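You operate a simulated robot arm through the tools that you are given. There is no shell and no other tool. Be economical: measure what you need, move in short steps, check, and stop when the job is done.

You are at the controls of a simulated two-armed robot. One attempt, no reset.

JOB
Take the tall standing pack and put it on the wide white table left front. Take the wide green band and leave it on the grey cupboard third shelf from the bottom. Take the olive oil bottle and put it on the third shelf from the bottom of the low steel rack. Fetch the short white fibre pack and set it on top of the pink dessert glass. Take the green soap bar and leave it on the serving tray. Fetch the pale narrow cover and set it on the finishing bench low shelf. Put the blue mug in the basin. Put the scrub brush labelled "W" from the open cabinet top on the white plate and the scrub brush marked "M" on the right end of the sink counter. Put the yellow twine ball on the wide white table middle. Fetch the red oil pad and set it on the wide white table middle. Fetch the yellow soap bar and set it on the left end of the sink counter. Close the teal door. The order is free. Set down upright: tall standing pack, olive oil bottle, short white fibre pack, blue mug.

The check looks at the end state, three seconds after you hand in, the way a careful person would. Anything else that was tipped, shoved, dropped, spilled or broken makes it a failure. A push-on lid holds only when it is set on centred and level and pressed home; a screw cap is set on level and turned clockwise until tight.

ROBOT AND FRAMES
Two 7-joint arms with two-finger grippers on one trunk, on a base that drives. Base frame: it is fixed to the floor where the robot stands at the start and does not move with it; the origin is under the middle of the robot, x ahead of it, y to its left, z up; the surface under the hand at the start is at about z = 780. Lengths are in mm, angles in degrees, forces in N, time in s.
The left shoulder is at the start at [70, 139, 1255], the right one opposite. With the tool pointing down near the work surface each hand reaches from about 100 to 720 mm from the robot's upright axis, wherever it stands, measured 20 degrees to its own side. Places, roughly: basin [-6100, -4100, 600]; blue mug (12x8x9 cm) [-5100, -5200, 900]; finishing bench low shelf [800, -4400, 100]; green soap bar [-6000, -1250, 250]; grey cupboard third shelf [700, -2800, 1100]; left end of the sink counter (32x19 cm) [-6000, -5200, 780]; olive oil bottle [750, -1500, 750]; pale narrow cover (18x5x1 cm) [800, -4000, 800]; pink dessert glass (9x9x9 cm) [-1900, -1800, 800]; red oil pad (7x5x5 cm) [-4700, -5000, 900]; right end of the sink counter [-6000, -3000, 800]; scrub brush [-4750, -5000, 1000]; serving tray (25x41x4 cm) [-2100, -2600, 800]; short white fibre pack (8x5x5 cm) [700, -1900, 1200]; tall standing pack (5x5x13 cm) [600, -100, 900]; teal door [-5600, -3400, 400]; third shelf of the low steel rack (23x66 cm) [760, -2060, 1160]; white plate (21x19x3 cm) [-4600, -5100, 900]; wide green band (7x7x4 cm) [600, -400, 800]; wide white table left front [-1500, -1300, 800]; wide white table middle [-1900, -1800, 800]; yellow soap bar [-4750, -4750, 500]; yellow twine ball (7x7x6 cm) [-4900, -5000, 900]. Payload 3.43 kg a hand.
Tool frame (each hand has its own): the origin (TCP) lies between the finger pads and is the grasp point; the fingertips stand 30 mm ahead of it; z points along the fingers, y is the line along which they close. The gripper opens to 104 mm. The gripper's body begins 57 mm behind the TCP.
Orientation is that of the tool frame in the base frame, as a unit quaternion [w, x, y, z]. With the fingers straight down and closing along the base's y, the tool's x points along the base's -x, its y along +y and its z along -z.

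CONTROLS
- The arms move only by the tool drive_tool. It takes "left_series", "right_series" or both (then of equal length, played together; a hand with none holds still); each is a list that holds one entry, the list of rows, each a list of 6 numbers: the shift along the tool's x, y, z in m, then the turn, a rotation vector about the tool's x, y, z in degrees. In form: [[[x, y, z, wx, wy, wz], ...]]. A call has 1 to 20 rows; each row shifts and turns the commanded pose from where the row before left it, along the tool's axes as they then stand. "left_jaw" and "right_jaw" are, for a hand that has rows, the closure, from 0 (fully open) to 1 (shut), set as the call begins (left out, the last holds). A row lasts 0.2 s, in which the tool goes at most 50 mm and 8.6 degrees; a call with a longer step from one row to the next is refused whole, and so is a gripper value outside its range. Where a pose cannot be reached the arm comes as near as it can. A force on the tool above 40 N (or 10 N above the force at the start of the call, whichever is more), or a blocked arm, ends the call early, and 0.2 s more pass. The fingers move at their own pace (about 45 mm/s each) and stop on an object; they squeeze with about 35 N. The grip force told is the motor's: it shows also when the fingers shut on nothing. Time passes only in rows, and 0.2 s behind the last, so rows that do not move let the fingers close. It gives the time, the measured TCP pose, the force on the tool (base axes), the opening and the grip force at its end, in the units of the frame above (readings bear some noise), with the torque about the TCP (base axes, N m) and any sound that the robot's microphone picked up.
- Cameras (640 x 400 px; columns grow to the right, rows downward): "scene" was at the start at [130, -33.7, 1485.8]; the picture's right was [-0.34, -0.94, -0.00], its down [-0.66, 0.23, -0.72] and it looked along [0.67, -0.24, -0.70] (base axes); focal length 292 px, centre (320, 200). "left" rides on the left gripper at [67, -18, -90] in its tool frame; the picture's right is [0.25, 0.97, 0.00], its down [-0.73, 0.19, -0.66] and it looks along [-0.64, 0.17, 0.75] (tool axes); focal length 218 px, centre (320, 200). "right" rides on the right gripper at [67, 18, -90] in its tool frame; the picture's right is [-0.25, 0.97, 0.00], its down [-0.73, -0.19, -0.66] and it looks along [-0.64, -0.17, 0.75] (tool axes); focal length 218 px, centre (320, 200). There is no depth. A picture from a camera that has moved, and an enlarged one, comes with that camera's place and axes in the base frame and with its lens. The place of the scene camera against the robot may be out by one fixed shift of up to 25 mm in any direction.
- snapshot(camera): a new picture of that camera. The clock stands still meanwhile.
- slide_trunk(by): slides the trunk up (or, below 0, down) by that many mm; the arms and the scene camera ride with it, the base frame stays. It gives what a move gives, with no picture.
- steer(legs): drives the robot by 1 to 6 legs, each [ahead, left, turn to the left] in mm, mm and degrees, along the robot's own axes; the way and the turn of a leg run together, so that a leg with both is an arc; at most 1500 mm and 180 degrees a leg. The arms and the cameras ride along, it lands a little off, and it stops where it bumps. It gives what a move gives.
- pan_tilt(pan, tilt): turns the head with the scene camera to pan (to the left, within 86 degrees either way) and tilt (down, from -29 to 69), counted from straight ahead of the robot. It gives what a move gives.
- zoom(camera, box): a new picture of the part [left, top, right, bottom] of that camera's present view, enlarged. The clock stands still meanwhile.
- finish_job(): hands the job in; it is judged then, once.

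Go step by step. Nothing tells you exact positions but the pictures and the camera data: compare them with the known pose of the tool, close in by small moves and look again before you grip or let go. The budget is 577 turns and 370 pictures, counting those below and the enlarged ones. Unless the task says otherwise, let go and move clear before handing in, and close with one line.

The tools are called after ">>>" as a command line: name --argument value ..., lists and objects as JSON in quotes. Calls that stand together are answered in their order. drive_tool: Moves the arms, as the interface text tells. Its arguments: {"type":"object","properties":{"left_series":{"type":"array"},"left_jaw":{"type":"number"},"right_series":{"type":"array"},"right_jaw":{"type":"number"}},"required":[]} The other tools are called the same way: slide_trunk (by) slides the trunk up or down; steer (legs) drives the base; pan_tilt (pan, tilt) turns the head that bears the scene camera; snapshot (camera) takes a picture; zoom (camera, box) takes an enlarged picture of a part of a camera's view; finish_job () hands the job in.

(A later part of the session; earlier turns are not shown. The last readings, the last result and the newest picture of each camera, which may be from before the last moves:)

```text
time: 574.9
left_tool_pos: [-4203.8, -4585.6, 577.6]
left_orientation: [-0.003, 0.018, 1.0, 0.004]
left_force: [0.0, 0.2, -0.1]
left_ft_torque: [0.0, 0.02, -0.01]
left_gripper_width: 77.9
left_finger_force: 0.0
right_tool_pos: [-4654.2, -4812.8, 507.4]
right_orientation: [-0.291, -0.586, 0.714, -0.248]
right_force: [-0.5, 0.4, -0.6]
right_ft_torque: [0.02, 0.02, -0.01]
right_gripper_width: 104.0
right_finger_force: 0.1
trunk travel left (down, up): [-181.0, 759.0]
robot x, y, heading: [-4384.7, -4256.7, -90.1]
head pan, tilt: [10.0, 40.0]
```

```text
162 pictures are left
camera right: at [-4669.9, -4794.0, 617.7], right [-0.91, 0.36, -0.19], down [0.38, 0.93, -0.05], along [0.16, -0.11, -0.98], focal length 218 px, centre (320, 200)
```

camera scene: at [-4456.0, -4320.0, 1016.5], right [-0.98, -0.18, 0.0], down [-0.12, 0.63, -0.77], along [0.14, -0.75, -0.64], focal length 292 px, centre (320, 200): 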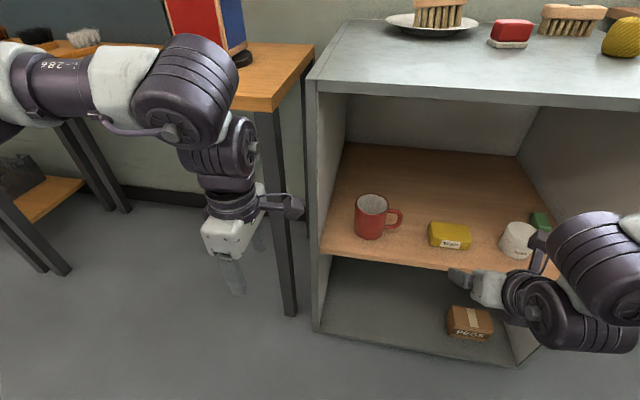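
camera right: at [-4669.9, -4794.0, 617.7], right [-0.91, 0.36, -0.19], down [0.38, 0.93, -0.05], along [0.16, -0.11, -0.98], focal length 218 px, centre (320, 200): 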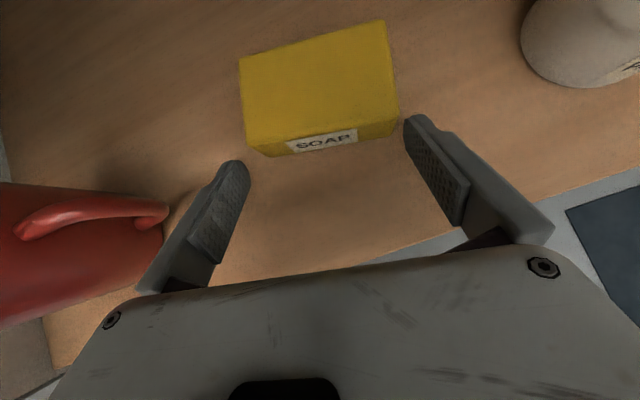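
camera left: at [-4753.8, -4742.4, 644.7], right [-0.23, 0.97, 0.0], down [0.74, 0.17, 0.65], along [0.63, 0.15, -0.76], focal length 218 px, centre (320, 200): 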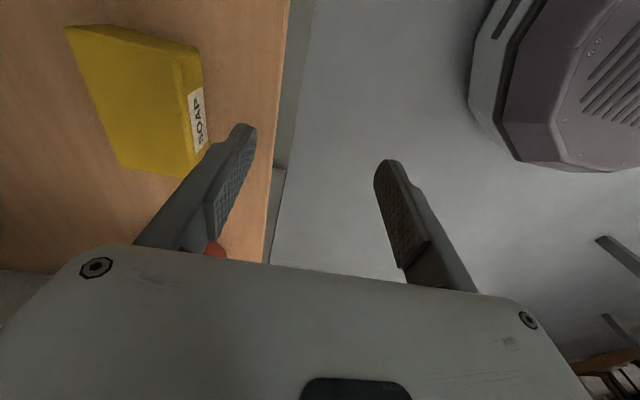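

>>> drive_tool --right_series '[[[0, 0.005, 0, -1.6, 0, 1.6], [0, 0, 0, 0, 0, 0]]]'

>>> zoom --camera "right" --box '[200, 0, 440, 240]'

```text
time: 575.5
left_tool_pos: [-4204.5, -4586.1, 577.3]
left_orientation: [-0.004, 0.019, 1.0, 0.003]
left_force: [0.4, -0.2, -0.4]
left_ft_torque: [0.0, -0.01, -0.02]
left_gripper_width: 77.9
left_finger_force: 0.0
right_tool_pos: [-4659.8, -4810.6, 507.3]
right_orientation: [-0.295, -0.572, 0.726, -0.241]
right_force: [0.0, -0.3, -0.8]
right_ft_torque: [0.0, -0.01, 0.0]
right_gripper_width: 104.1
right_finger_force: 0.2
trunk travel left (down, up): [-181.0, 759.0]
robot x, y, heading: [-4389.9, -4254.6, -90.3]
head pan, tilt: [10.0, 40.0]
```

```text
1.67 times, centred on (320, 120) of right
camera zoom: at [-4673.9, -4791.9, 617.6], right [-0.9, 0.4, -0.19], down [0.41, 0.91, -0.05], along [0.15, -0.12, -0.98], focal length 364 px, centre (320, 333)
```

zoom: 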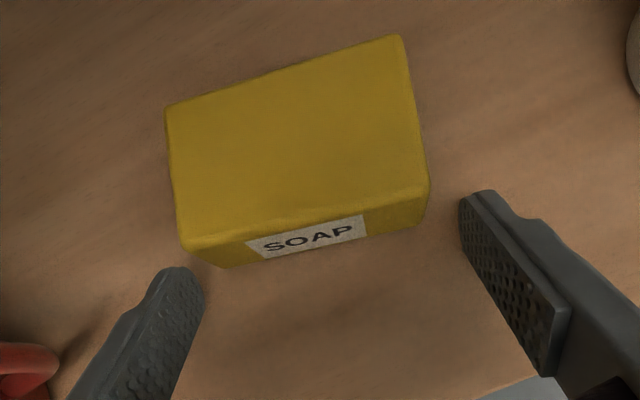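

Centred now (±43 mm within ±52). Advance.

>>> drive_tool --right_series '[[[0.012, 0, 0.012, 0, 0, 0], [0.012, 0, 0.012, 0, 0, 0], [0.006, 0, 0.006, 0, 0, 0], [0, 0, 0, 0, 0, 0]]]'

>>> snapshot --camera "right"

```text
time: 576.5
left_tool_pos: [-4203.6, -4586.7, 576.8]
left_orientation: [-0.003, 0.018, 1.0, 0.003]
left_force: [-1.1, 0.0, -0.4]
left_ft_torque: [0.01, 0.02, -0.02]
left_gripper_width: 78.0
left_finger_force: 0.0
right_tool_pos: [-4668.6, -4852.5, 507.0]
right_orientation: [-0.296, -0.571, 0.727, -0.241]
right_force: [0.3, -0.1, -0.3]
right_ft_torque: [0.0, -0.01, -0.01]
right_gripper_width: 103.8
right_finger_force: 0.1
trunk travel left (down, up): [-181.0, 759.0]
robot x, y, heading: [-4386.0, -4255.1, -90.5]
head pan, tilt: [10.0, 40.0]
```

```text
160 pictures are left
camera right: at [-4683.2, -4834.7, 618.0], right [-0.9, 0.4, -0.19], down [0.41, 0.91, -0.05], along [0.16, -0.12, -0.98], focal length 218 px, centre (320, 200)
```

right: 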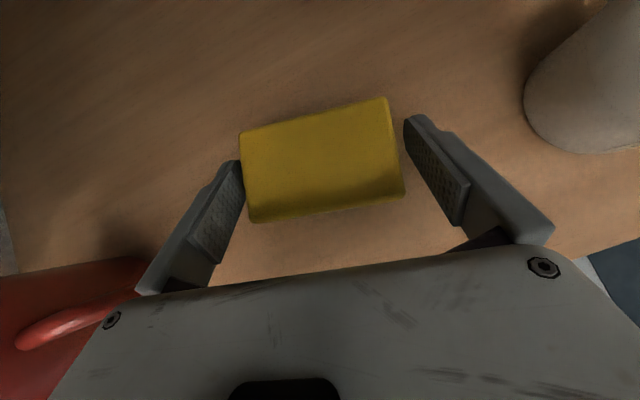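

Straddled this time. Lower slightly and close.

>>> drive_tool --right_series '[[[0.002, 0, 0.008, 0, 0, 0], [0, 0, 0, 0, 0, 0], [0, 0, 0, 0, 0, 0], [0, 0, 0, 0, 0, 0], [0, 0, 0, 0, 0, 0]]]' --right_jaw 1

>>> snapshot --camera "right"

```text
time: 577.7
left_tool_pos: [-4204.0, -4586.7, 577.8]
left_orientation: [-0.003, 0.018, 1.0, 0.004]
left_force: [0.4, 1.0, -0.6]
left_ft_torque: [-0.01, -0.01, -0.02]
left_gripper_width: 77.9
left_finger_force: 0.1
right_tool_pos: [-4668.8, -4859.9, 504.2]
right_orientation: [-0.296, -0.571, 0.726, -0.243]
right_force: [-1.6, -1.0, 8.7]
right_ft_torque: [-0.08, 0.54, -0.02]
right_gripper_width: 87.3
right_finger_force: 34.9
trunk travel left (down, up): [-181.0, 759.0]
robot x, y, heading: [-4388.5, -4254.1, -90.2]
head pan, tilt: [10.0, 40.0]
```

```text
159 pictures are left
camera right: at [-4684.1, -4840.6, 615.0], right [-0.9, 0.4, -0.19], down [0.41, 0.91, -0.05], along [0.15, -0.12, -0.98], focal length 218 px, centre (320, 200)
```

right: 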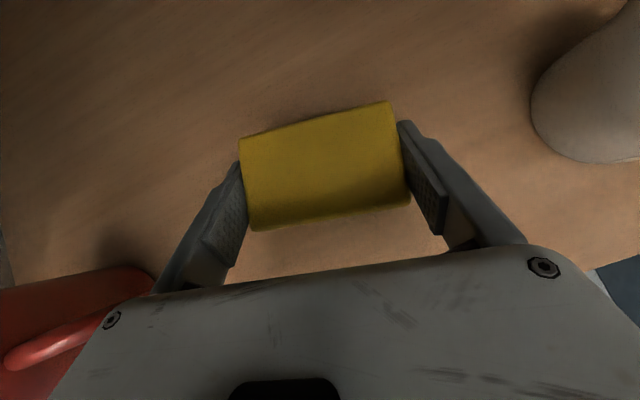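

Gripped at 87 mm. Lift with the trunk and back out.

>>> slide_trunk --by 60

>>> steer --legs '[[-260, 0, 0]]'

>>> snapshot --camera "right"

>>> snapshot --camera "scene"

```text
time: 578.7
left_tool_pos: [-4205.0, -4585.7, 637.8]
left_orientation: [-0.004, 0.019, 1.0, 0.004]
left_force: [0.2, 0.3, 0.0]
left_ft_torque: [0.01, -0.05, -0.05]
left_gripper_width: 77.9
left_finger_force: 0.0
right_tool_pos: [-4668.7, -4859.7, 562.2]
right_orientation: [-0.295, -0.572, 0.726, -0.241]
right_force: [-0.2, -0.1, -2.1]
right_ft_torque: [-0.01, 0.0, 0.0]
right_gripper_width: 87.3
right_finger_force: 35.2
trunk travel left (down, up): [-241.0, 699.0]
robot x, y, heading: [-4386.4, -4255.3, -90.0]
head pan, tilt: [10.0, 40.0]
```

```text
time: 580.6
left_tool_pos: [-4204.0, -4322.3, 636.3]
left_orientation: [-0.003, 0.019, 1.0, 0.003]
left_force: [-1.0, -1.1, 0.8]
left_ft_torque: [-0.01, 0.01, 0.01]
left_gripper_width: 78.1
left_finger_force: 0.0
right_tool_pos: [-4669.8, -4595.6, 563.8]
right_orientation: [-0.297, -0.571, 0.726, -0.241]
right_force: [-0.1, 0.5, -1.3]
right_ft_torque: [0.0, 0.0, 0.02]
right_gripper_width: 87.3
right_finger_force: 35.2
trunk travel left (down, up): [-241.0, 699.0]
robot x, y, heading: [-4384.3, -3991.5, -90.2]
head pan, tilt: [10.0, 40.0]
```

```text
158 pictures are left
camera right: at [-4683.8, -4576.9, 674.0], right [-0.9, 0.4, -0.19], down [0.41, 0.91, -0.05], along [0.15, -0.12, -0.98], focal length 218 px, centre (320, 200)
```

right: 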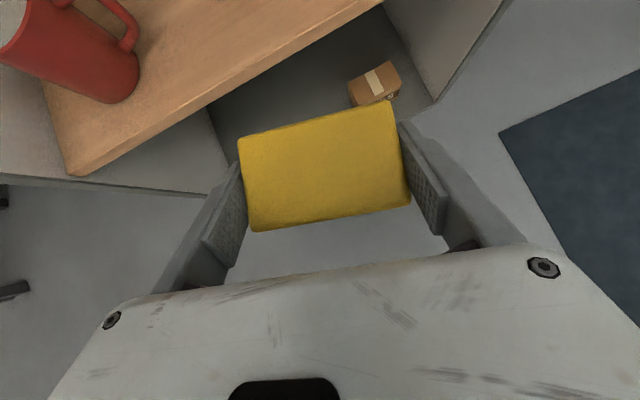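

```text
157 pictures are left
camera scene: at [-4369.1, -4131.7, 982.7], right [-0.99, -0.17, 0.0], down [-0.11, 0.63, -0.77], along [0.13, -0.76, -0.64], focal length 292 px, centre (320, 200)
```

scene: 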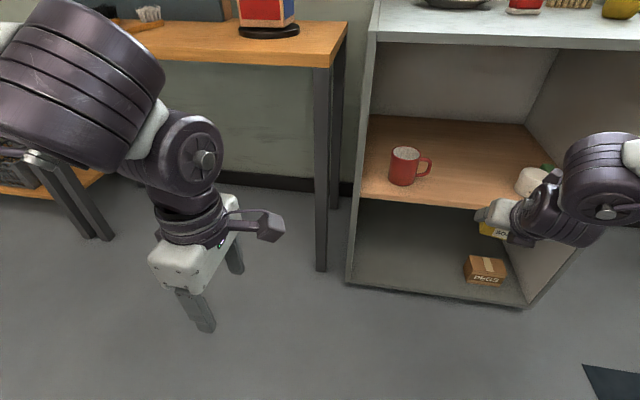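

Now to the left end of the sink counter: raise, drive over and look.

>>> slide_trunk --by 380

>>> steer --legs '[[0, -950, 0], [300, 0, 0], [0, 0, -40]]'

>>> pan_tilt --pan 0 --tilt 32

>>> snapshot --camera "scene"

```text
time: 584.2
left_tool_pos: [-4203.8, -4322.6, 1017.2]
left_orientation: [-0.003, 0.019, 1.0, 0.005]
left_force: [-0.2, -0.4, 0.5]
left_ft_torque: [0.03, -0.03, 0.0]
left_gripper_width: 78.2
left_finger_force: 0.0
right_tool_pos: [-4668.6, -4595.5, 943.2]
right_orientation: [-0.295, -0.571, 0.727, -0.24]
right_force: [0.3, 0.4, -1.5]
right_ft_torque: [-0.01, 0.02, 0.0]
right_gripper_width: 87.2
right_finger_force: 35.7
trunk travel left (down, up): [-621.0, 319.0]
robot x, y, heading: [-4386.2, -3992.8, -90.3]
head pan, tilt: [10.0, 40.0]
```

```text
time: 592.8
left_tool_pos: [-5434.5, -4660.2, 1016.7]
left_orientation: [-0.001, 0.353, 0.935, 0.005]
left_force: [0.8, 0.1, 1.9]
left_ft_torque: [0.01, 0.0, 0.01]
left_gripper_width: 78.2
left_finger_force: 0.0
right_tool_pos: [-5968.0, -4577.6, 941.7]
right_orientation: [-0.359, -0.294, 0.877, -0.127]
right_force: [0.0, -0.5, -2.3]
right_ft_torque: [0.01, -0.02, 0.0]
right_gripper_width: 87.3
right_finger_force: 35.0
trunk travel left (down, up): [-621.0, 319.0]
robot x, y, heading: [-5363.9, -4291.8, -129.6]
head pan, tilt: [10.0, 40.0]
```

```text
time: 593.6
left_tool_pos: [-5434.5, -4659.7, 1016.5]
left_orientation: [-0.001, 0.354, 0.935, 0.005]
left_force: [-0.1, 1.2, 0.0]
left_ft_torque: [0.01, -0.02, 0.03]
left_gripper_width: 77.9
left_finger_force: 0.1
right_tool_pos: [-5967.4, -4577.6, 942.8]
right_orientation: [-0.359, -0.295, 0.876, -0.128]
right_force: [-0.7, 0.2, -1.5]
right_ft_torque: [0.01, -0.02, 0.02]
right_gripper_width: 87.3
right_finger_force: 34.7
trunk travel left (down, up): [-621.0, 319.0]
robot x, y, heading: [-5360.3, -4289.3, -129.3]
head pan, tilt: [0.0, 32.0]
```

```text
156 pictures are left
camera scene: at [-5453.4, -4402.2, 1374.8], right [-0.77, 0.64, 0.0], down [0.34, 0.41, -0.85], along [-0.54, -0.65, -0.53], focal length 292 px, centre (320, 200)
```

scene: 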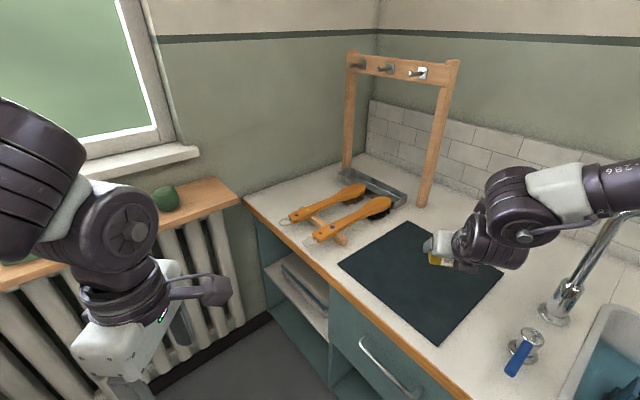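

The free strip at the counter's left end is around (-5985,-5205), beyond the two brushes. I'll raise the left hand and drive so the right hand comes over it.

>>> drive_tool --left_series '[[[0, 0, -0.04, 0, 0, 0], [0, 0, -0.04, 0, 0, 0], [0, 0, -0.04, 0, 0, 0], [0, 0, 0, 0, 0, 0]]]'

>>> steer --legs '[[250, 230, 9.3]]'

>>> snapshot --camera "scene"

>>> snapshot --camera "right"

```text
time: 594.6
left_tool_pos: [-5434.0, -4661.0, 1139.1]
left_orientation: [-0.002, 0.353, 0.936, 0.005]
left_force: [0.7, -0.5, 0.0]
left_ft_torque: [-0.01, 0.0, 0.02]
left_gripper_width: 78.0
left_finger_force: 0.1
right_tool_pos: [-5968.4, -4576.9, 942.5]
right_orientation: [-0.359, -0.294, 0.876, -0.128]
right_force: [0.7, -0.3, -1.4]
right_ft_torque: [0.02, 0.0, -0.06]
right_gripper_width: 87.1
right_finger_force: 35.3
trunk travel left (down, up): [-621.0, 319.0]
robot x, y, heading: [-5364.2, -4289.0, -129.5]
head pan, tilt: [0.0, 32.0]
```

```text
time: 596.8
left_tool_pos: [-5327.1, -5005.1, 1138.5]
left_orientation: [-0.003, 0.271, 0.962, 0.004]
left_force: [0.5, -0.3, 0.3]
left_ft_torque: [-0.03, 0.02, -0.01]
left_gripper_width: 78.0
left_finger_force: 0.1
right_tool_pos: [-5865.7, -5013.9, 943.0]
right_orientation: [-0.347, -0.368, 0.848, -0.158]
right_force: [-0.5, 0.4, -2.7]
right_ft_torque: [-0.03, 0.0, 0.01]
right_gripper_width: 87.5
right_finger_force: 34.9
trunk travel left (down, up): [-621.0, 319.0]
robot x, y, heading: [-5326.7, -4629.3, -119.7]
head pan, tilt: [0.0, 32.0]
```

```text
155 pictures are left
camera scene: at [-5390.5, -4754.8, 1374.9], right [-0.87, 0.49, 0.0], down [0.26, 0.46, -0.85], along [-0.42, -0.74, -0.53], focal length 292 px, centre (320, 200)
```

scene: 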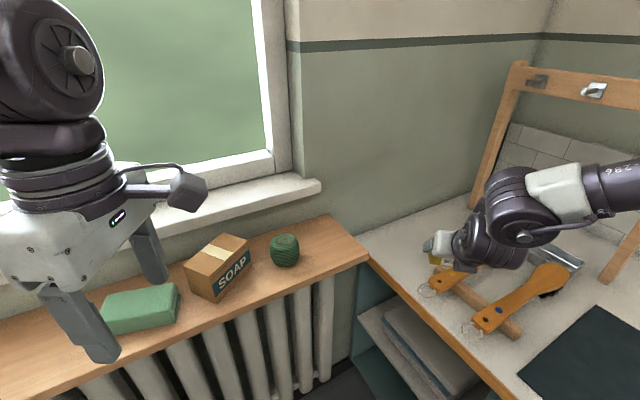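

```text
154 pictures are left
camera right: at [-5870.1, -4991.0, 1053.6], right [-0.59, 0.79, -0.19], down [0.81, 0.59, -0.05], along [0.08, -0.18, -0.98], focal length 218 px, centre (320, 200)
```

right: 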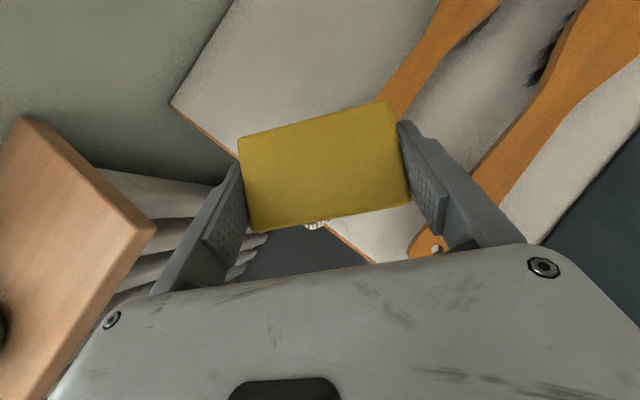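

>>> drive_tool --left_series '[[[0, 0.03, 0, 0, 0, 0], [0, 0.03, 0, 0, 0, 0], [0, 0.03, 0, 0, 0, 0], [0, 0.03, 0, 0, 0, 0], [0, 0, 0, 0, 0, 0]]]'

```text
time: 598.0
left_tool_pos: [-5257.6, -4913.7, 1156.4]
left_orientation: [-0.002, 0.271, 0.963, 0.006]
left_force: [-0.1, 0.1, 0.0]
left_ft_torque: [0.02, -0.04, -0.02]
left_gripper_width: 78.0
left_finger_force: 0.0
left hand out of reach, approached as far as the arm can: row 3, 4
right_tool_pos: [-5868.2, -5016.4, 940.9]
right_orientation: [-0.346, -0.369, 0.848, -0.157]
right_force: [-0.1, -1.6, -1.9]
right_ft_torque: [0.02, -0.01, -0.03]
right_gripper_width: 87.2
right_finger_force: 34.7
trunk travel left (down, up): [-621.0, 319.0]
robot x, y, heading: [-5322.7, -4627.5, -119.6]
head pan, tilt: [0.0, 32.0]
```

Good, the left hand is tucked. Drive in the remaining 210 mm.

>>> steer --legs '[[205, -18, 0]]'

>>> pan_tilt --pan -20 --tilt 40

>>> snapshot --camera "scene"

>>> snapshot --camera "right"

```text
time: 599.6
left_tool_pos: [-5369.0, -5076.8, 1156.9]
left_orientation: [-0.002, 0.269, 0.963, 0.005]
left_force: [0.4, 0.0, 0.0]
left_ft_torque: [-0.01, -0.02, 0.01]
left_gripper_width: 77.8
left_finger_force: 0.1
right_tool_pos: [-5980.2, -5182.6, 944.2]
right_orientation: [-0.346, -0.37, 0.847, -0.159]
right_force: [0.7, 0.1, -1.9]
right_ft_torque: [0.0, 0.0, -0.01]
right_gripper_width: 87.2
right_finger_force: 35.0
trunk travel left (down, up): [-621.0, 319.0]
robot x, y, heading: [-5434.5, -4791.5, -119.5]
head pan, tilt: [0.0, 32.0]
```

```text
time: 600.4
left_tool_pos: [-5370.5, -5077.7, 1157.7]
left_orientation: [-0.002, 0.27, 0.963, 0.005]
left_force: [-0.4, -0.1, 0.1]
left_ft_torque: [0.03, 0.0, 0.0]
left_gripper_width: 77.8
left_finger_force: 0.1
right_tool_pos: [-5980.3, -5182.8, 942.5]
right_orientation: [-0.346, -0.369, 0.848, -0.157]
right_force: [-0.6, -0.4, -0.9]
right_ft_torque: [0.05, 0.02, -0.03]
right_gripper_width: 87.1
right_finger_force: 35.2
trunk travel left (down, up): [-621.0, 319.0]
robot x, y, heading: [-5436.8, -4795.3, -119.5]
head pan, tilt: [-20.0, 40.0]
```

```text
153 pictures are left
camera scene: at [-5525.2, -4898.7, 1362.7], right [-0.65, 0.76, 0.0], down [0.49, 0.42, -0.77], along [-0.58, -0.5, -0.64], focal length 292 px, centre (320, 200)
```

scene: 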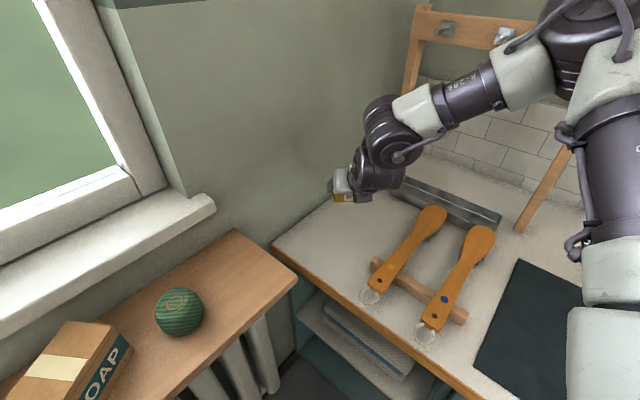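

```text
152 pictures are left
camera right: at [-5983.3, -5159.3, 1053.6], right [-0.59, 0.78, -0.19], down [0.8, 0.59, -0.05], along [0.08, -0.18, -0.98], focal length 218 px, centre (320, 200)
```

right: 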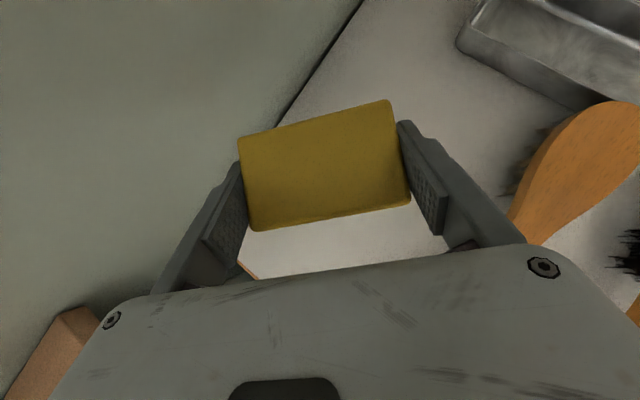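

Clear spot between wall and brushes. Lower with the trunk, then finely to contact.

>>> slide_trunk --by -105

>>> drive_tool --right_series '[[[-0.0035, 0, 0.0035, 0, 0, 0], [-0.003, 0, 0.003, 0, 0, 0], [-0.002, 0, 0.002, 0, 0, 0], [0, 0, 0, 0, 0, 0]]]'

>>> zoom --camera "scene" --box '[260, 120, 460, 290]'

```text
time: 601.8
left_tool_pos: [-5369.6, -5077.4, 1052.9]
left_orientation: [-0.002, 0.27, 0.963, 0.005]
left_force: [0.1, 0.7, 0.1]
left_ft_torque: [0.01, 0.0, -0.01]
left_gripper_width: 78.2
left_finger_force: 0.0
right_tool_pos: [-5980.3, -5182.4, 838.2]
right_orientation: [-0.346, -0.37, 0.847, -0.159]
right_force: [0.4, 0.9, -2.3]
right_ft_torque: [0.03, -0.03, -0.02]
right_gripper_width: 87.3
right_finger_force: 35.2
trunk travel left (down, up): [-516.0, 424.0]
robot x, y, heading: [-5436.9, -4793.9, -119.5]
head pan, tilt: [-20.0, 40.0]
```

```text
time: 602.8
left_tool_pos: [-5369.5, -5076.9, 1051.6]
left_orientation: [-0.001, 0.27, 0.963, 0.005]
left_force: [0.0, -0.3, 0.0]
left_ft_torque: [-0.04, -0.03, 0.0]
left_gripper_width: 77.9
left_finger_force: 0.1
right_tool_pos: [-5979.1, -5182.6, 825.9]
right_orientation: [-0.347, -0.37, 0.847, -0.158]
right_force: [-0.3, 0.7, -1.5]
right_ft_torque: [0.01, 0.0, -0.02]
right_gripper_width: 87.5
right_finger_force: 34.8
trunk travel left (down, up): [-516.0, 424.0]
robot x, y, heading: [-5437.2, -4793.0, -119.3]
head pan, tilt: [-20.0, 40.0]
```

```text
2.35 times, centred on (360, 205) of scene
camera zoom: at [-5525.2, -4898.7, 1257.6], right [-0.65, 0.76, 0.0], down [0.49, 0.42, -0.77], along [-0.58, -0.5, -0.64], focal length 687 px, centre (226, 188)
```

zoom: 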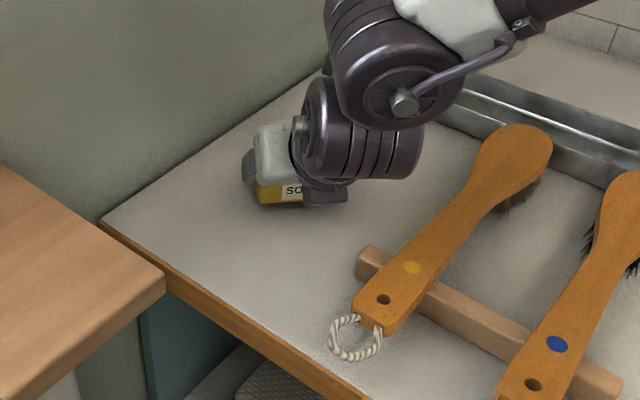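

>>> drive_tool --right_series '[[[-0.0022, 0, 0.0022, 0, 0, 0], [-0.0022, 0, 0.0022, 0, 0, 0], [-0.0015, 0, 0.0015, 0, 0, 0], [-0.0015, 0, 0.0015, 0, 0, 0], [0, 0, 0, 0, 0, 0]]]'

```text
time: 604.0
left_tool_pos: [-5370.1, -5076.3, 1052.3]
left_orientation: [-0.003, 0.27, 0.963, 0.005]
left_force: [1.1, 0.3, 0.1]
left_ft_torque: [-0.02, 0.0, 0.01]
left_gripper_width: 78.2
left_finger_force: 0.0
right_tool_pos: [-5978.5, -5182.7, 815.0]
right_orientation: [-0.347, -0.37, 0.847, -0.159]
right_force: [0.3, 1.0, -1.7]
right_ft_torque: [0.01, -0.02, 0.02]
right_gripper_width: 87.4
right_finger_force: 35.1
trunk travel left (down, up): [-516.0, 424.0]
robot x, y, heading: [-5434.8, -4790.8, -119.4]
head pan, tilt: [-20.0, 40.0]
```

>>> drive_tool --right_series '[[[-0.0022, 0, 0.0022, 0, 0, 0], [-0.0022, 0, 0.0022, 0, 0, 0], [-0.0015, 0, 0.0015, 0, 0, 0], [-0.0015, 0, 0.0015, 0, 0, 0], [0, 0, 0, 0, 0, 0]]]'

>>> zoom --camera "scene" --box '[310, 150, 410, 230]'

```text
time: 605.0
left_tool_pos: [-5369.6, -5076.4, 1052.9]
left_orientation: [-0.003, 0.271, 0.963, 0.005]
left_force: [-0.5, -0.2, 0.0]
left_ft_torque: [0.02, 0.0, 0.06]
left_gripper_width: 78.1
left_finger_force: 0.1
right_tool_pos: [-5980.0, -5185.5, 814.4]
right_orientation: [-0.356, -0.368, 0.844, -0.162]
right_force: [2.1, 3.1, 17.8]
right_ft_torque: [0.84, 0.35, -0.09]
right_gripper_width: 87.3
right_finger_force: 34.1
trunk travel left (down, up): [-516.0, 424.0]
robot x, y, heading: [-5434.6, -4794.9, -119.6]
head pan, tilt: [-20.0, 40.0]
stopped in row 5 (right hand): the force on the tool passed its limit at 42 N (the readings are from after the stop); the commanded pose is now the measured one
```

```text
5.00 times, centred on (360, 190) of scene
camera zoom: at [-5523.3, -4897.4, 1257.7], right [-0.65, 0.76, 0.0], down [0.49, 0.42, -0.77], along [-0.58, -0.5, -0.64], focal length 1459 px, centre (120, 250)
```

zoom: 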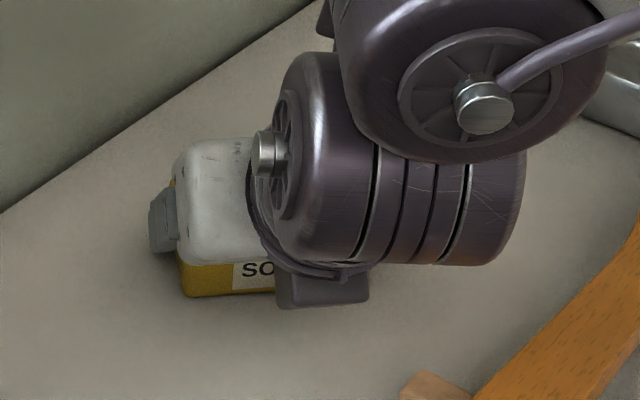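

Contact with the counter. Release and withdraw.

>>> drive_tool --right_series '[[[0, 0, 0, 0, 0, 0], [0, 0, 0, 0, 0, 0], [0, 0, 0, 0, 0, 0], [0, 0, -0.02, 0, 0, 0], [0, 0, -0.03, 0, 0, 0], [0, 0, -0.04, 0, 0, 0], [0, 0, 0, 0, 0, 0]]]' --right_jaw 0

>>> slide_trunk --by 130

>>> snapshot --camera "right"

```text
time: 606.6
left_tool_pos: [-5371.8, -5077.4, 1051.6]
left_orientation: [-0.003, 0.271, 0.963, 0.006]
left_force: [-0.4, -0.5, 0.0]
left_ft_torque: [0.0, 0.01, 0.04]
left_gripper_width: 77.7
left_finger_force: 0.2
right_tool_pos: [-5937.2, -5135.0, 871.7]
right_orientation: [-0.352, -0.368, 0.845, -0.161]
right_force: [0.5, -1.0, -0.8]
right_ft_torque: [-0.02, 0.02, -0.02]
right_gripper_width: 104.1
right_finger_force: 0.0
trunk travel left (down, up): [-516.0, 424.0]
robot x, y, heading: [-5440.3, -4790.4, -119.5]
head pan, tilt: [-20.0, 40.0]
```

```text
time: 608.2
left_tool_pos: [-5369.7, -5077.0, 1181.3]
left_orientation: [-0.002, 0.27, 0.963, 0.005]
left_force: [0.5, -0.1, -0.4]
left_ft_torque: [-0.01, 0.01, 0.03]
left_gripper_width: 78.1
left_finger_force: 0.1
right_tool_pos: [-5938.5, -5135.1, 1003.4]
right_orientation: [-0.353, -0.367, 0.845, -0.161]
right_force: [-0.2, 0.5, 0.4]
right_ft_torque: [0.01, -0.01, -0.03]
right_gripper_width: 103.9
right_finger_force: 0.1
trunk travel left (down, up): [-646.0, 294.0]
robot x, y, heading: [-5440.3, -4792.7, -119.2]
head pan, tilt: [-20.0, 40.0]
```

```text
149 pictures are left
camera right: at [-5940.3, -5110.8, 1113.0], right [-0.59, 0.78, -0.19], down [0.8, 0.59, -0.06], along [0.07, -0.19, -0.98], focal length 218 px, centre (320, 200)
```

right: 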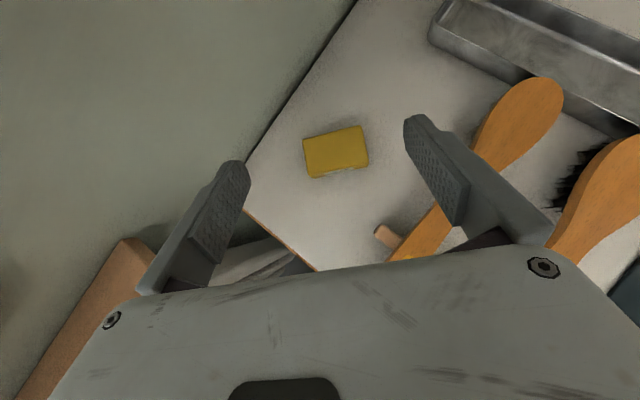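

The yellow soap is on the left end. Next the twine ball: back off, face the cabinet and reach with the left hand.

>>> steer --legs '[[-520, 0, 0], [0, 0, 29.4], [0, 80, 0]]'

>>> drive_tool --left_series '[[[0, -0.04, 0.01, 0, 0, 0], [0, -0.04, 0.01, 0, 0, 0], [0, -0.04, 0.01, 0, 0, 0], [0, -0.04, 0.02, 0, 0, 0], [0, -0.03, 0.02, 0, 0, 0], [0, 0, 0.03, 0, 0, 0], [0, 0, 0, 0, 0, 0]]]' --left_jaw 0.1

>>> snapshot --camera "left"

>>> pan_tilt --pan 10 --tilt 35

>>> snapshot --camera "scene"

```text
time: 613.3
left_tool_pos: [-4908.7, -4560.0, 1182.5]
left_orientation: [-0.003, 0.023, 1.0, 0.004]
left_force: [0.2, 0.0, 0.4]
left_ft_torque: [0.0, 0.01, 0.02]
left_gripper_width: 78.2
left_finger_force: 0.0
right_tool_pos: [-5378.2, -4881.5, 1001.9]
right_orientation: [-0.302, -0.565, 0.728, -0.244]
right_force: [0.4, -0.1, -0.7]
right_ft_torque: [-0.01, 0.03, 0.05]
right_gripper_width: 103.9
right_finger_force: 0.1
trunk travel left (down, up): [-646.0, 294.0]
robot x, y, heading: [-5108.6, -4343.5, -90.6]
head pan, tilt: [-20.0, 40.0]
```

```text
time: 614.9
left_tool_pos: [-4920.5, -4746.0, 1081.9]
left_orientation: [-0.004, 0.024, 1.0, 0.004]
left_force: [-0.3, -0.2, 0.3]
left_ft_torque: [-0.02, -0.04, 0.03]
left_gripper_width: 93.6
left_finger_force: 0.1
right_tool_pos: [-5377.2, -4881.9, 1001.9]
right_orientation: [-0.301, -0.566, 0.727, -0.244]
right_force: [0.2, -0.1, 0.8]
right_ft_torque: [0.0, 0.0, 0.01]
right_gripper_width: 104.2
right_finger_force: 0.0
trunk travel left (down, up): [-646.0, 294.0]
robot x, y, heading: [-5103.7, -4342.4, -90.9]
head pan, tilt: [-20.0, 40.0]
```

```text
148 pictures are left
camera left: at [-4987.6, -4761.8, 1170.4], right [-0.21, 0.98, 0.01], down [0.74, 0.15, 0.65], along [0.64, 0.14, -0.76], focal length 218 px, centre (320, 200)
```

left: 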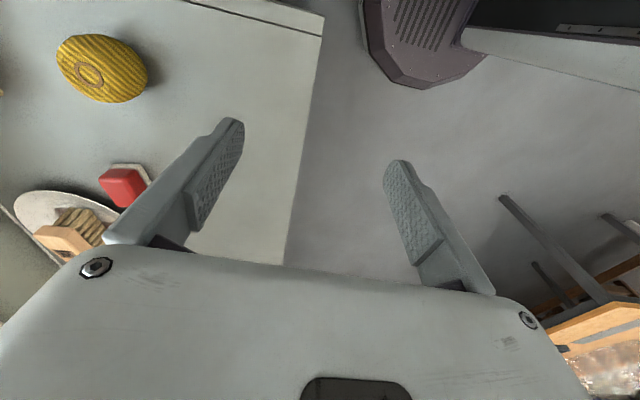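

```text
time: 615.9
left_tool_pos: [-4919.2, -4747.2, 1079.9]
left_orientation: [-0.004, 0.024, 1.0, 0.004]
left_force: [-0.4, -0.5, -0.7]
left_ft_torque: [0.01, 0.04, 0.0]
left_gripper_width: 93.6
left_finger_force: 0.1
right_tool_pos: [-5377.1, -4881.8, 1001.6]
right_orientation: [-0.302, -0.566, 0.728, -0.243]
right_force: [0.5, 0.0, -0.2]
right_ft_torque: [-0.03, 0.0, 0.0]
right_gripper_width: 103.9
right_finger_force: 0.0
trunk travel left (down, up): [-646.0, 294.0]
robot x, y, heading: [-5099.9, -4343.6, -90.6]
head pan, tilt: [10.0, 35.0]
```

```text
147 pictures are left
camera scene: at [-5087.2, -4485.9, 1395.2], right [-0.99, -0.16, 0.0], down [-0.09, 0.57, -0.82], along [0.13, -0.81, -0.57], focal length 292 px, centre (320, 200)
```

scene: 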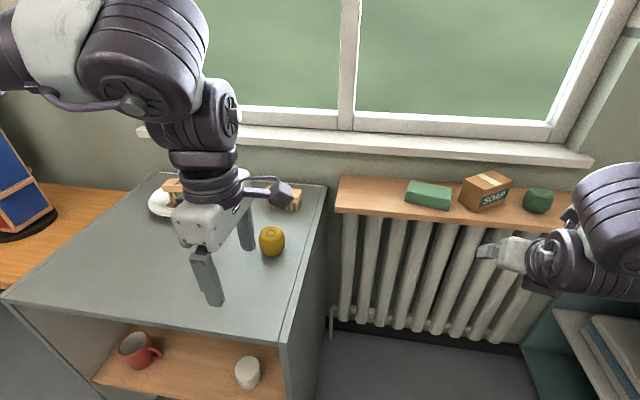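

Ball at about (-4890,-4987). Advance a little and reach over it.

>>> steer --legs '[[65, 20, 0.6]]'

>>> drive_tool --left_series '[[[-0.003, -0.044, 0.01, 0, 0, 0], [-0.003, -0.044, 0.01, 0, 0, 0], [-0.002, -0.044, 0.01, 0, 0, 0], [-0.002, -0.04, 0.01, 0, 0, 0], [0, 0, 0, 0, 0, 0]]]'

>>> snapshot --camera "left"

```text
time: 616.9
left_tool_pos: [-4895.3, -4808.2, 1081.7]
left_orientation: [-0.003, 0.017, 1.0, 0.003]
left_force: [-0.2, -0.5, 0.4]
left_ft_torque: [0.01, -0.01, 0.0]
left_gripper_width: 93.6
left_finger_force: 0.1
right_tool_pos: [-5351.5, -4949.2, 1001.5]
right_orientation: [-0.3, -0.57, 0.724, -0.245]
right_force: [0.1, -0.8, -1.1]
right_ft_torque: [0.01, 0.01, 0.03]
right_gripper_width: 104.2
right_finger_force: 0.1
trunk travel left (down, up): [-646.0, 294.0]
robot x, y, heading: [-5083.1, -4406.9, -89.7]
head pan, tilt: [10.0, 35.0]
```

```text
time: 618.1
left_tool_pos: [-4889.9, -4980.0, 1037.5]
left_orientation: [-0.003, 0.018, 1.0, 0.004]
left_force: [0.3, 0.6, -0.4]
left_ft_torque: [-0.02, 0.03, -0.01]
left_gripper_width: 93.4
left_finger_force: 0.1
right_tool_pos: [-5350.7, -4949.6, 1003.3]
right_orientation: [-0.301, -0.57, 0.724, -0.245]
right_force: [0.0, -0.3, 0.5]
right_ft_torque: [-0.02, 0.03, -0.01]
right_gripper_width: 104.0
right_finger_force: 0.0
trunk travel left (down, up): [-646.0, 294.0]
robot x, y, heading: [-5081.7, -4409.3, -89.9]
head pan, tilt: [10.0, 35.0]
```

```text
146 pictures are left
camera left: at [-4957.8, -4995.3, 1128.3], right [-0.22, 0.98, 0.01], down [0.74, 0.16, 0.65], along [0.64, 0.15, -0.76], focal length 218 px, centre (320, 200)
```

left: 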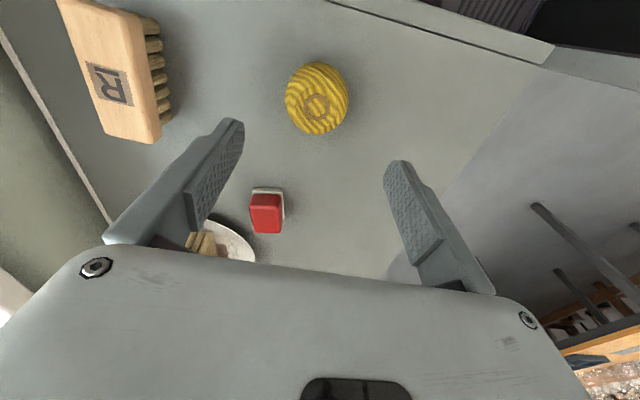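

>>> drive_tool --left_series '[[[0.005, -0.003, 0.04, 0, 0, 0], [0, 0, 0.04, 0, 0, 0], [0, 0, 0.03, 0, 0, 0], [0, 0, 0.02, 0, 0, 0], [0, 0, 0, 0, 0, 0]]]'

>>> snapshot --camera "left"

```text
time: 619.3
left_tool_pos: [-4897.0, -4981.2, 907.8]
left_orientation: [-0.003, 0.017, 1.0, 0.003]
left_force: [-0.1, -0.4, -0.7]
left_ft_torque: [0.0, -0.01, -0.01]
left_gripper_width: 93.7
left_finger_force: 0.1
right_tool_pos: [-5352.2, -4949.4, 1003.1]
right_orientation: [-0.3, -0.571, 0.724, -0.246]
right_force: [-0.1, 0.6, -0.3]
right_ft_torque: [0.01, 0.01, 0.03]
right_gripper_width: 104.1
right_finger_force: 0.1
trunk travel left (down, up): [-646.0, 294.0]
robot x, y, heading: [-5083.0, -4410.4, -89.8]
head pan, tilt: [10.0, 35.0]
```

```text
145 pictures are left
camera left: at [-4965.2, -4996.6, 997.8], right [-0.22, 0.98, 0.01], down [0.74, 0.16, 0.65], along [0.64, 0.15, -0.76], focal length 218 px, centre (320, 200)
```

left: 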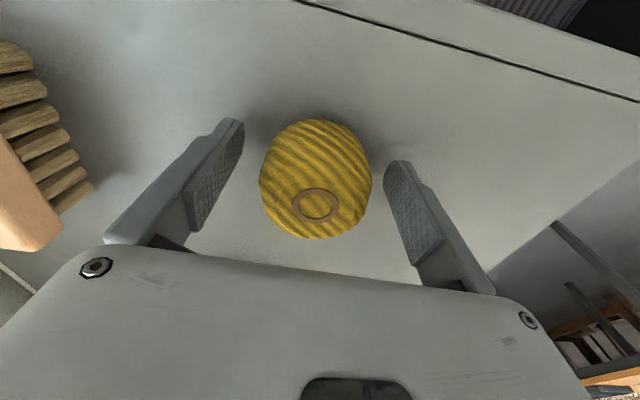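

Ball nicely between the fingers. Close and lift.

>>> drive_tool --left_series '[[[0, 0, 0.003, 0, 0, 0], [0, 0, 0, 0, 0, 0], [0, 0, 0, 0, 0, 0], [0, 0, 0, 0, 0, 0], [0, 0, 0, 0, 0, 0]]]' --left_jaw 1

>>> drive_tool --left_series '[[[0, 0, -0.03, 0, 0, 0], [0, 0, -0.04, 0, 0, 0], [0, 0, -0.04, 0, 0, 0], [0, 0.02, -0.04, 0, 0, 0], [0, 0.04, -0.02, 0, 0, 0], [0, 0.04, 0, 0, 0, 0], [0, 0.04, 0, 0, 0, 0], [0, 0, 0, 0, 0, 0]]]'

>>> snapshot --camera "left"

```text
time: 620.5
left_tool_pos: [-4897.0, -4980.7, 904.2]
left_orientation: [-0.004, 0.018, 1.0, 0.004]
left_force: [-0.5, -0.6, 0.3]
left_ft_torque: [-0.02, -0.06, 0.02]
left_gripper_width: 62.9
left_finger_force: 34.9
right_tool_pos: [-5350.8, -4950.2, 1002.5]
right_orientation: [-0.301, -0.57, 0.725, -0.244]
right_force: [0.2, -0.6, -0.2]
right_ft_torque: [0.01, -0.02, -0.03]
right_gripper_width: 104.0
right_finger_force: 0.0
trunk travel left (down, up): [-646.0, 294.0]
robot x, y, heading: [-5085.4, -4406.2, -89.9]
head pan, tilt: [10.0, 35.0]
```

```text
time: 622.3
left_tool_pos: [-4892.1, -4841.8, 1075.3]
left_orientation: [-0.004, 0.017, 1.0, 0.004]
left_force: [-0.2, 1.5, -0.4]
left_ft_torque: [0.02, -0.01, 0.01]
left_gripper_width: 62.9
left_finger_force: 35.1
right_tool_pos: [-5352.1, -4950.8, 1002.2]
right_orientation: [-0.299, -0.571, 0.725, -0.245]
right_force: [-0.1, 0.6, -0.8]
right_ft_torque: [-0.01, 0.01, 0.0]
right_gripper_width: 104.1
right_finger_force: 0.0
trunk travel left (down, up): [-646.0, 294.0]
robot x, y, heading: [-5083.9, -4407.2, -90.1]
head pan, tilt: [10.0, 35.0]
```

```text
144 pictures are left
camera left: at [-4959.8, -4858.2, 1165.9], right [-0.22, 0.98, 0.01], down [0.74, 0.16, 0.65], along [0.64, 0.15, -0.76], focal length 218 px, centre (320, 200)
```

left: 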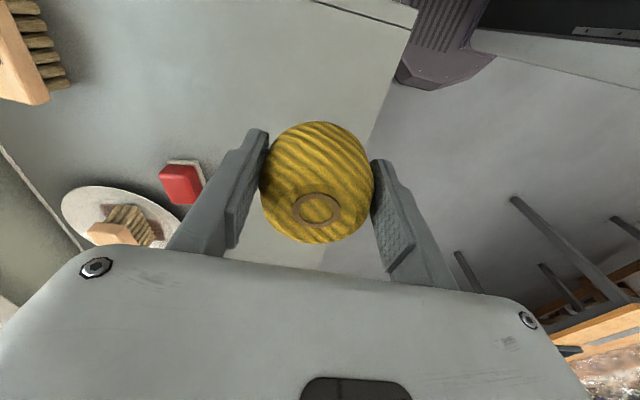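

Ball held. For the red pad (≈(-4718,-5022)) I'll tuck the left hand, square the right hand's yaw, and shift the base left.

>>> drive_tool --left_series '[[[0.01, 0.035, 0, 0, 0, 0], [0.01, 0.035, 0, 0, 0, 0], [0.01, 0.035, 0, 0, 0, 0], [0.01, 0.03, 0, 0, 0, 0], [0, 0, 0, 0, 0, 0]]]' --right_series '[[[0, 0, -0.02, 4.2, 0, -4.2], [0, 0, -0.02, 4.2, 0, -4.2], [0.02, 0, -0.02, 0, 0, 0], [0, 0, 0, 0, 0, 0], [0, 0, 0, 0, 0, 0]]]'

>>> steer --legs '[[0, 620, 0]]'

>>> snapshot --camera "right"

>>> snapshot --camera "scene"

```text
time: 623.5
left_tool_pos: [-4921.7, -4717.5, 1074.2]
left_orientation: [-0.004, 0.016, 1.0, 0.005]
left_force: [0.2, -0.1, -0.7]
left_ft_torque: [0.03, 0.0, 0.01]
left_gripper_width: 62.9
left_finger_force: 35.0
left hand out of reach, approached as far as the arm can: row 4
right_tool_pos: [-5347.2, -4924.3, 1058.4]
right_orientation: [-0.274, -0.643, 0.661, -0.275]
right_force: [0.2, -0.5, 0.9]
right_ft_torque: [0.03, 0.01, 0.03]
right_gripper_width: 104.1
right_finger_force: 0.0
trunk travel left (down, up): [-646.0, 294.0]
robot x, y, heading: [-5084.2, -4405.4, -89.8]
head pan, tilt: [10.0, 35.0]
```

```text
time: 626.9
left_tool_pos: [-4308.2, -4719.6, 1074.4]
left_orientation: [-0.004, 0.019, 1.0, 0.006]
left_force: [-0.5, -0.7, -0.6]
left_ft_torque: [0.02, -0.01, 0.0]
left_gripper_width: 62.6
left_finger_force: 34.9
right_tool_pos: [-4734.2, -4924.4, 1059.7]
right_orientation: [-0.275, -0.641, 0.662, -0.275]
right_force: [0.6, -1.0, -0.4]
right_ft_torque: [0.0, -0.02, 0.02]
right_gripper_width: 104.0
right_finger_force: 0.1
trunk travel left (down, up): [-646.0, 294.0]
robot x, y, heading: [-4468.9, -4406.9, -90.3]
head pan, tilt: [10.0, 35.0]
```

```text
143 pictures are left
camera right: at [-4752.7, -4907.3, 1170.2], right [-0.96, 0.2, -0.19], down [0.22, 0.97, -0.06], along [0.17, -0.1, -0.98], focal length 218 px, centre (320, 200)
```

right: 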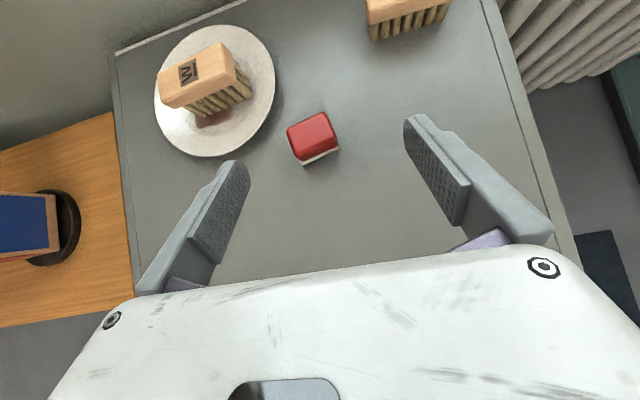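

```text
142 pictures are left
camera scene: at [-4451.6, -4552.5, 1395.2], right [-0.99, -0.17, 0.0], down [-0.1, 0.57, -0.82], along [0.14, -0.81, -0.57], focal length 292 px, centre (320, 200)
```

scene: 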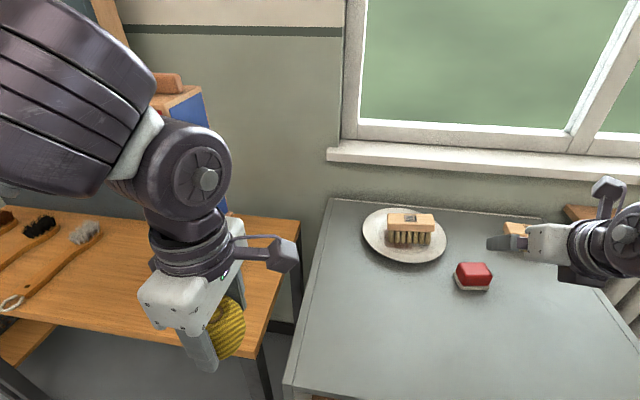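

>>> drive_tool --right_series '[[[0, 0, 0, 4.8, 0, -4.8], [-0.0225, -0.0085, 0.0375, 0, 0, 0], [-0.0225, -0.0085, 0.0375, 0, 0, 0], [0, 0, 0, 0, 0, 0]]]'

>>> snapshot --camera "right"

```text
time: 627.9
left_tool_pos: [-4309.6, -4716.5, 1076.3]
left_orientation: [-0.003, 0.019, 1.0, 0.003]
left_force: [-0.6, 0.3, -1.4]
left_ft_torque: [-0.02, -0.01, 0.01]
left_gripper_width: 62.7
left_finger_force: 34.5
right_tool_pos: [-4716.3, -4944.0, 978.4]
right_orientation: [0.261, 0.678, -0.623, 0.29]
right_force: [0.2, 0.2, 0.4]
right_ft_torque: [-0.01, 0.01, 0.04]
right_gripper_width: 104.1
right_finger_force: 0.0
trunk travel left (down, up): [-646.0, 294.0]
robot x, y, heading: [-4469.4, -4409.4, -90.2]
head pan, tilt: [10.0, 35.0]
```

```text
141 pictures are left
camera right: at [-4736.6, -4928.1, 1088.9], right [-0.98, 0.09, -0.19], down [0.1, 0.99, -0.07], along [0.18, -0.08, -0.98], focal length 218 px, centre (320, 200)
```

right: 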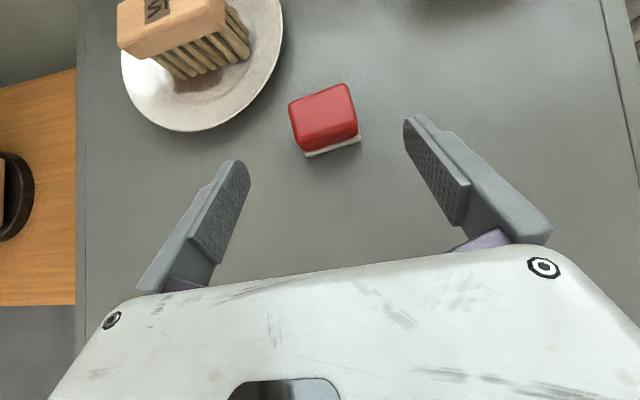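

>>> drive_tool --right_series '[[[-0.003, 0.002, 0.0313, 0, 0, 0], [-0.003, 0.002, 0.0313, 0, 0, 0], [-0.003, 0, 0.0313, 0, 0, 0], [0, 0, 0, 0, 0, 0]]]'

>>> snapshot --camera "right"

```text
time: 628.9
left_tool_pos: [-4309.6, -4719.0, 1074.8]
left_orientation: [-0.004, 0.019, 1.0, 0.003]
left_force: [-0.9, 0.6, -2.1]
left_ft_torque: [0.02, 0.0, -0.03]
left_gripper_width: 62.7
left_finger_force: 34.7
right_tool_pos: [-4713.5, -5005.2, 903.8]
right_orientation: [0.26, 0.679, -0.623, 0.29]
right_force: [-0.7, 0.0, -0.3]
right_ft_torque: [0.02, -0.01, -0.03]
right_gripper_width: 104.2
right_finger_force: 0.0
trunk travel left (down, up): [-646.0, 294.0]
robot x, y, heading: [-4466.1, -4411.7, -90.4]
head pan, tilt: [10.0, 35.0]
```

```text
140 pictures are left
camera right: at [-4733.2, -4991.5, 1015.1], right [-0.98, 0.09, -0.19], down [0.1, 0.99, -0.06], along [0.18, -0.08, -0.98], focal length 218 px, centre (320, 200)
```

right: 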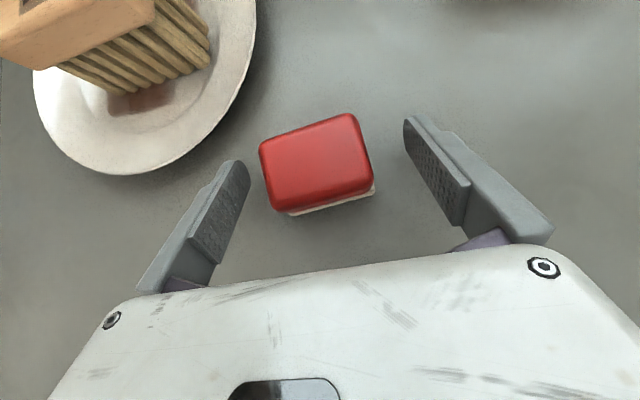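

>>> drive_tool --right_series '[[[0, 0, 0, 0, 0, 0], [0, 0, 0, 0, 0, 0], [0, 0, 0, 0, 0, 0], [0, 0, 0, 0, 0, 0], [0, 0, 0, 0, 0, 0]]]' --right_jaw 1

>>> drive_tool --right_series '[[[0.02, 0, -0.02, 0, 0, 0], [0.025, 0, -0.025, 0, 0, 0], [0.025, 0, -0.025, 0, 0, 0], [0, 0, -0.04, 0, 0, 0], [0, 0, 0, 0, 0, 0]]]'

>>> snapshot --camera "right"

```text
time: 630.1
left_tool_pos: [-4307.2, -4719.3, 1075.9]
left_orientation: [-0.004, 0.019, 1.0, 0.005]
left_force: [-0.1, 0.4, -1.6]
left_ft_torque: [0.02, 0.03, -0.02]
left_gripper_width: 62.7
left_finger_force: 34.8
right_tool_pos: [-4713.4, -5007.3, 904.2]
right_orientation: [0.26, 0.678, -0.623, 0.29]
right_force: [0.4, 0.7, 0.0]
right_ft_torque: [-0.04, 0.0, 0.0]
right_gripper_width: 61.0
right_finger_force: 35.1
trunk travel left (down, up): [-646.0, 294.0]
robot x, y, heading: [-4470.3, -4406.7, -90.2]
head pan, tilt: [10.0, 35.0]
```

```text
time: 631.3
left_tool_pos: [-4308.4, -4720.4, 1074.7]
left_orientation: [-0.003, 0.02, 1.0, 0.004]
left_force: [-1.2, 0.5, -0.7]
left_ft_torque: [-0.01, 0.02, 0.03]
left_gripper_width: 62.7
left_finger_force: 35.0
right_tool_pos: [-4716.1, -4972.8, 1029.1]
right_orientation: [0.259, 0.678, -0.624, 0.289]
right_force: [-0.6, 0.7, -1.4]
right_ft_torque: [0.02, 0.01, -0.03]
right_gripper_width: 60.9
right_finger_force: 34.6
trunk travel left (down, up): [-646.0, 294.0]
robot x, y, heading: [-4464.1, -4409.8, -90.6]
head pan, tilt: [10.0, 35.0]
```

```text
139 pictures are left
camera right: at [-4736.2, -4958.9, 1139.9], right [-0.98, 0.09, -0.19], down [0.1, 0.99, -0.06], along [0.18, -0.08, -0.98], focal length 218 px, centre (320, 200)
```

right: 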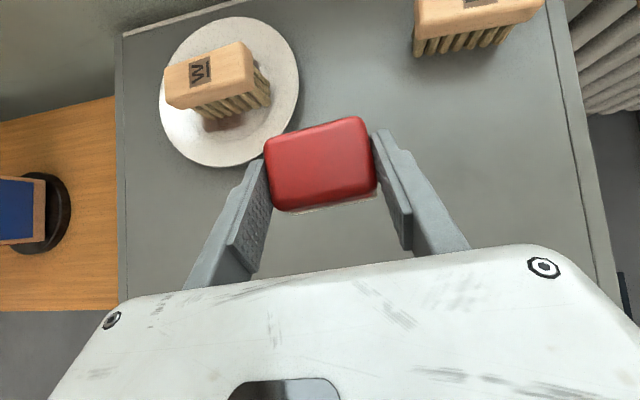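

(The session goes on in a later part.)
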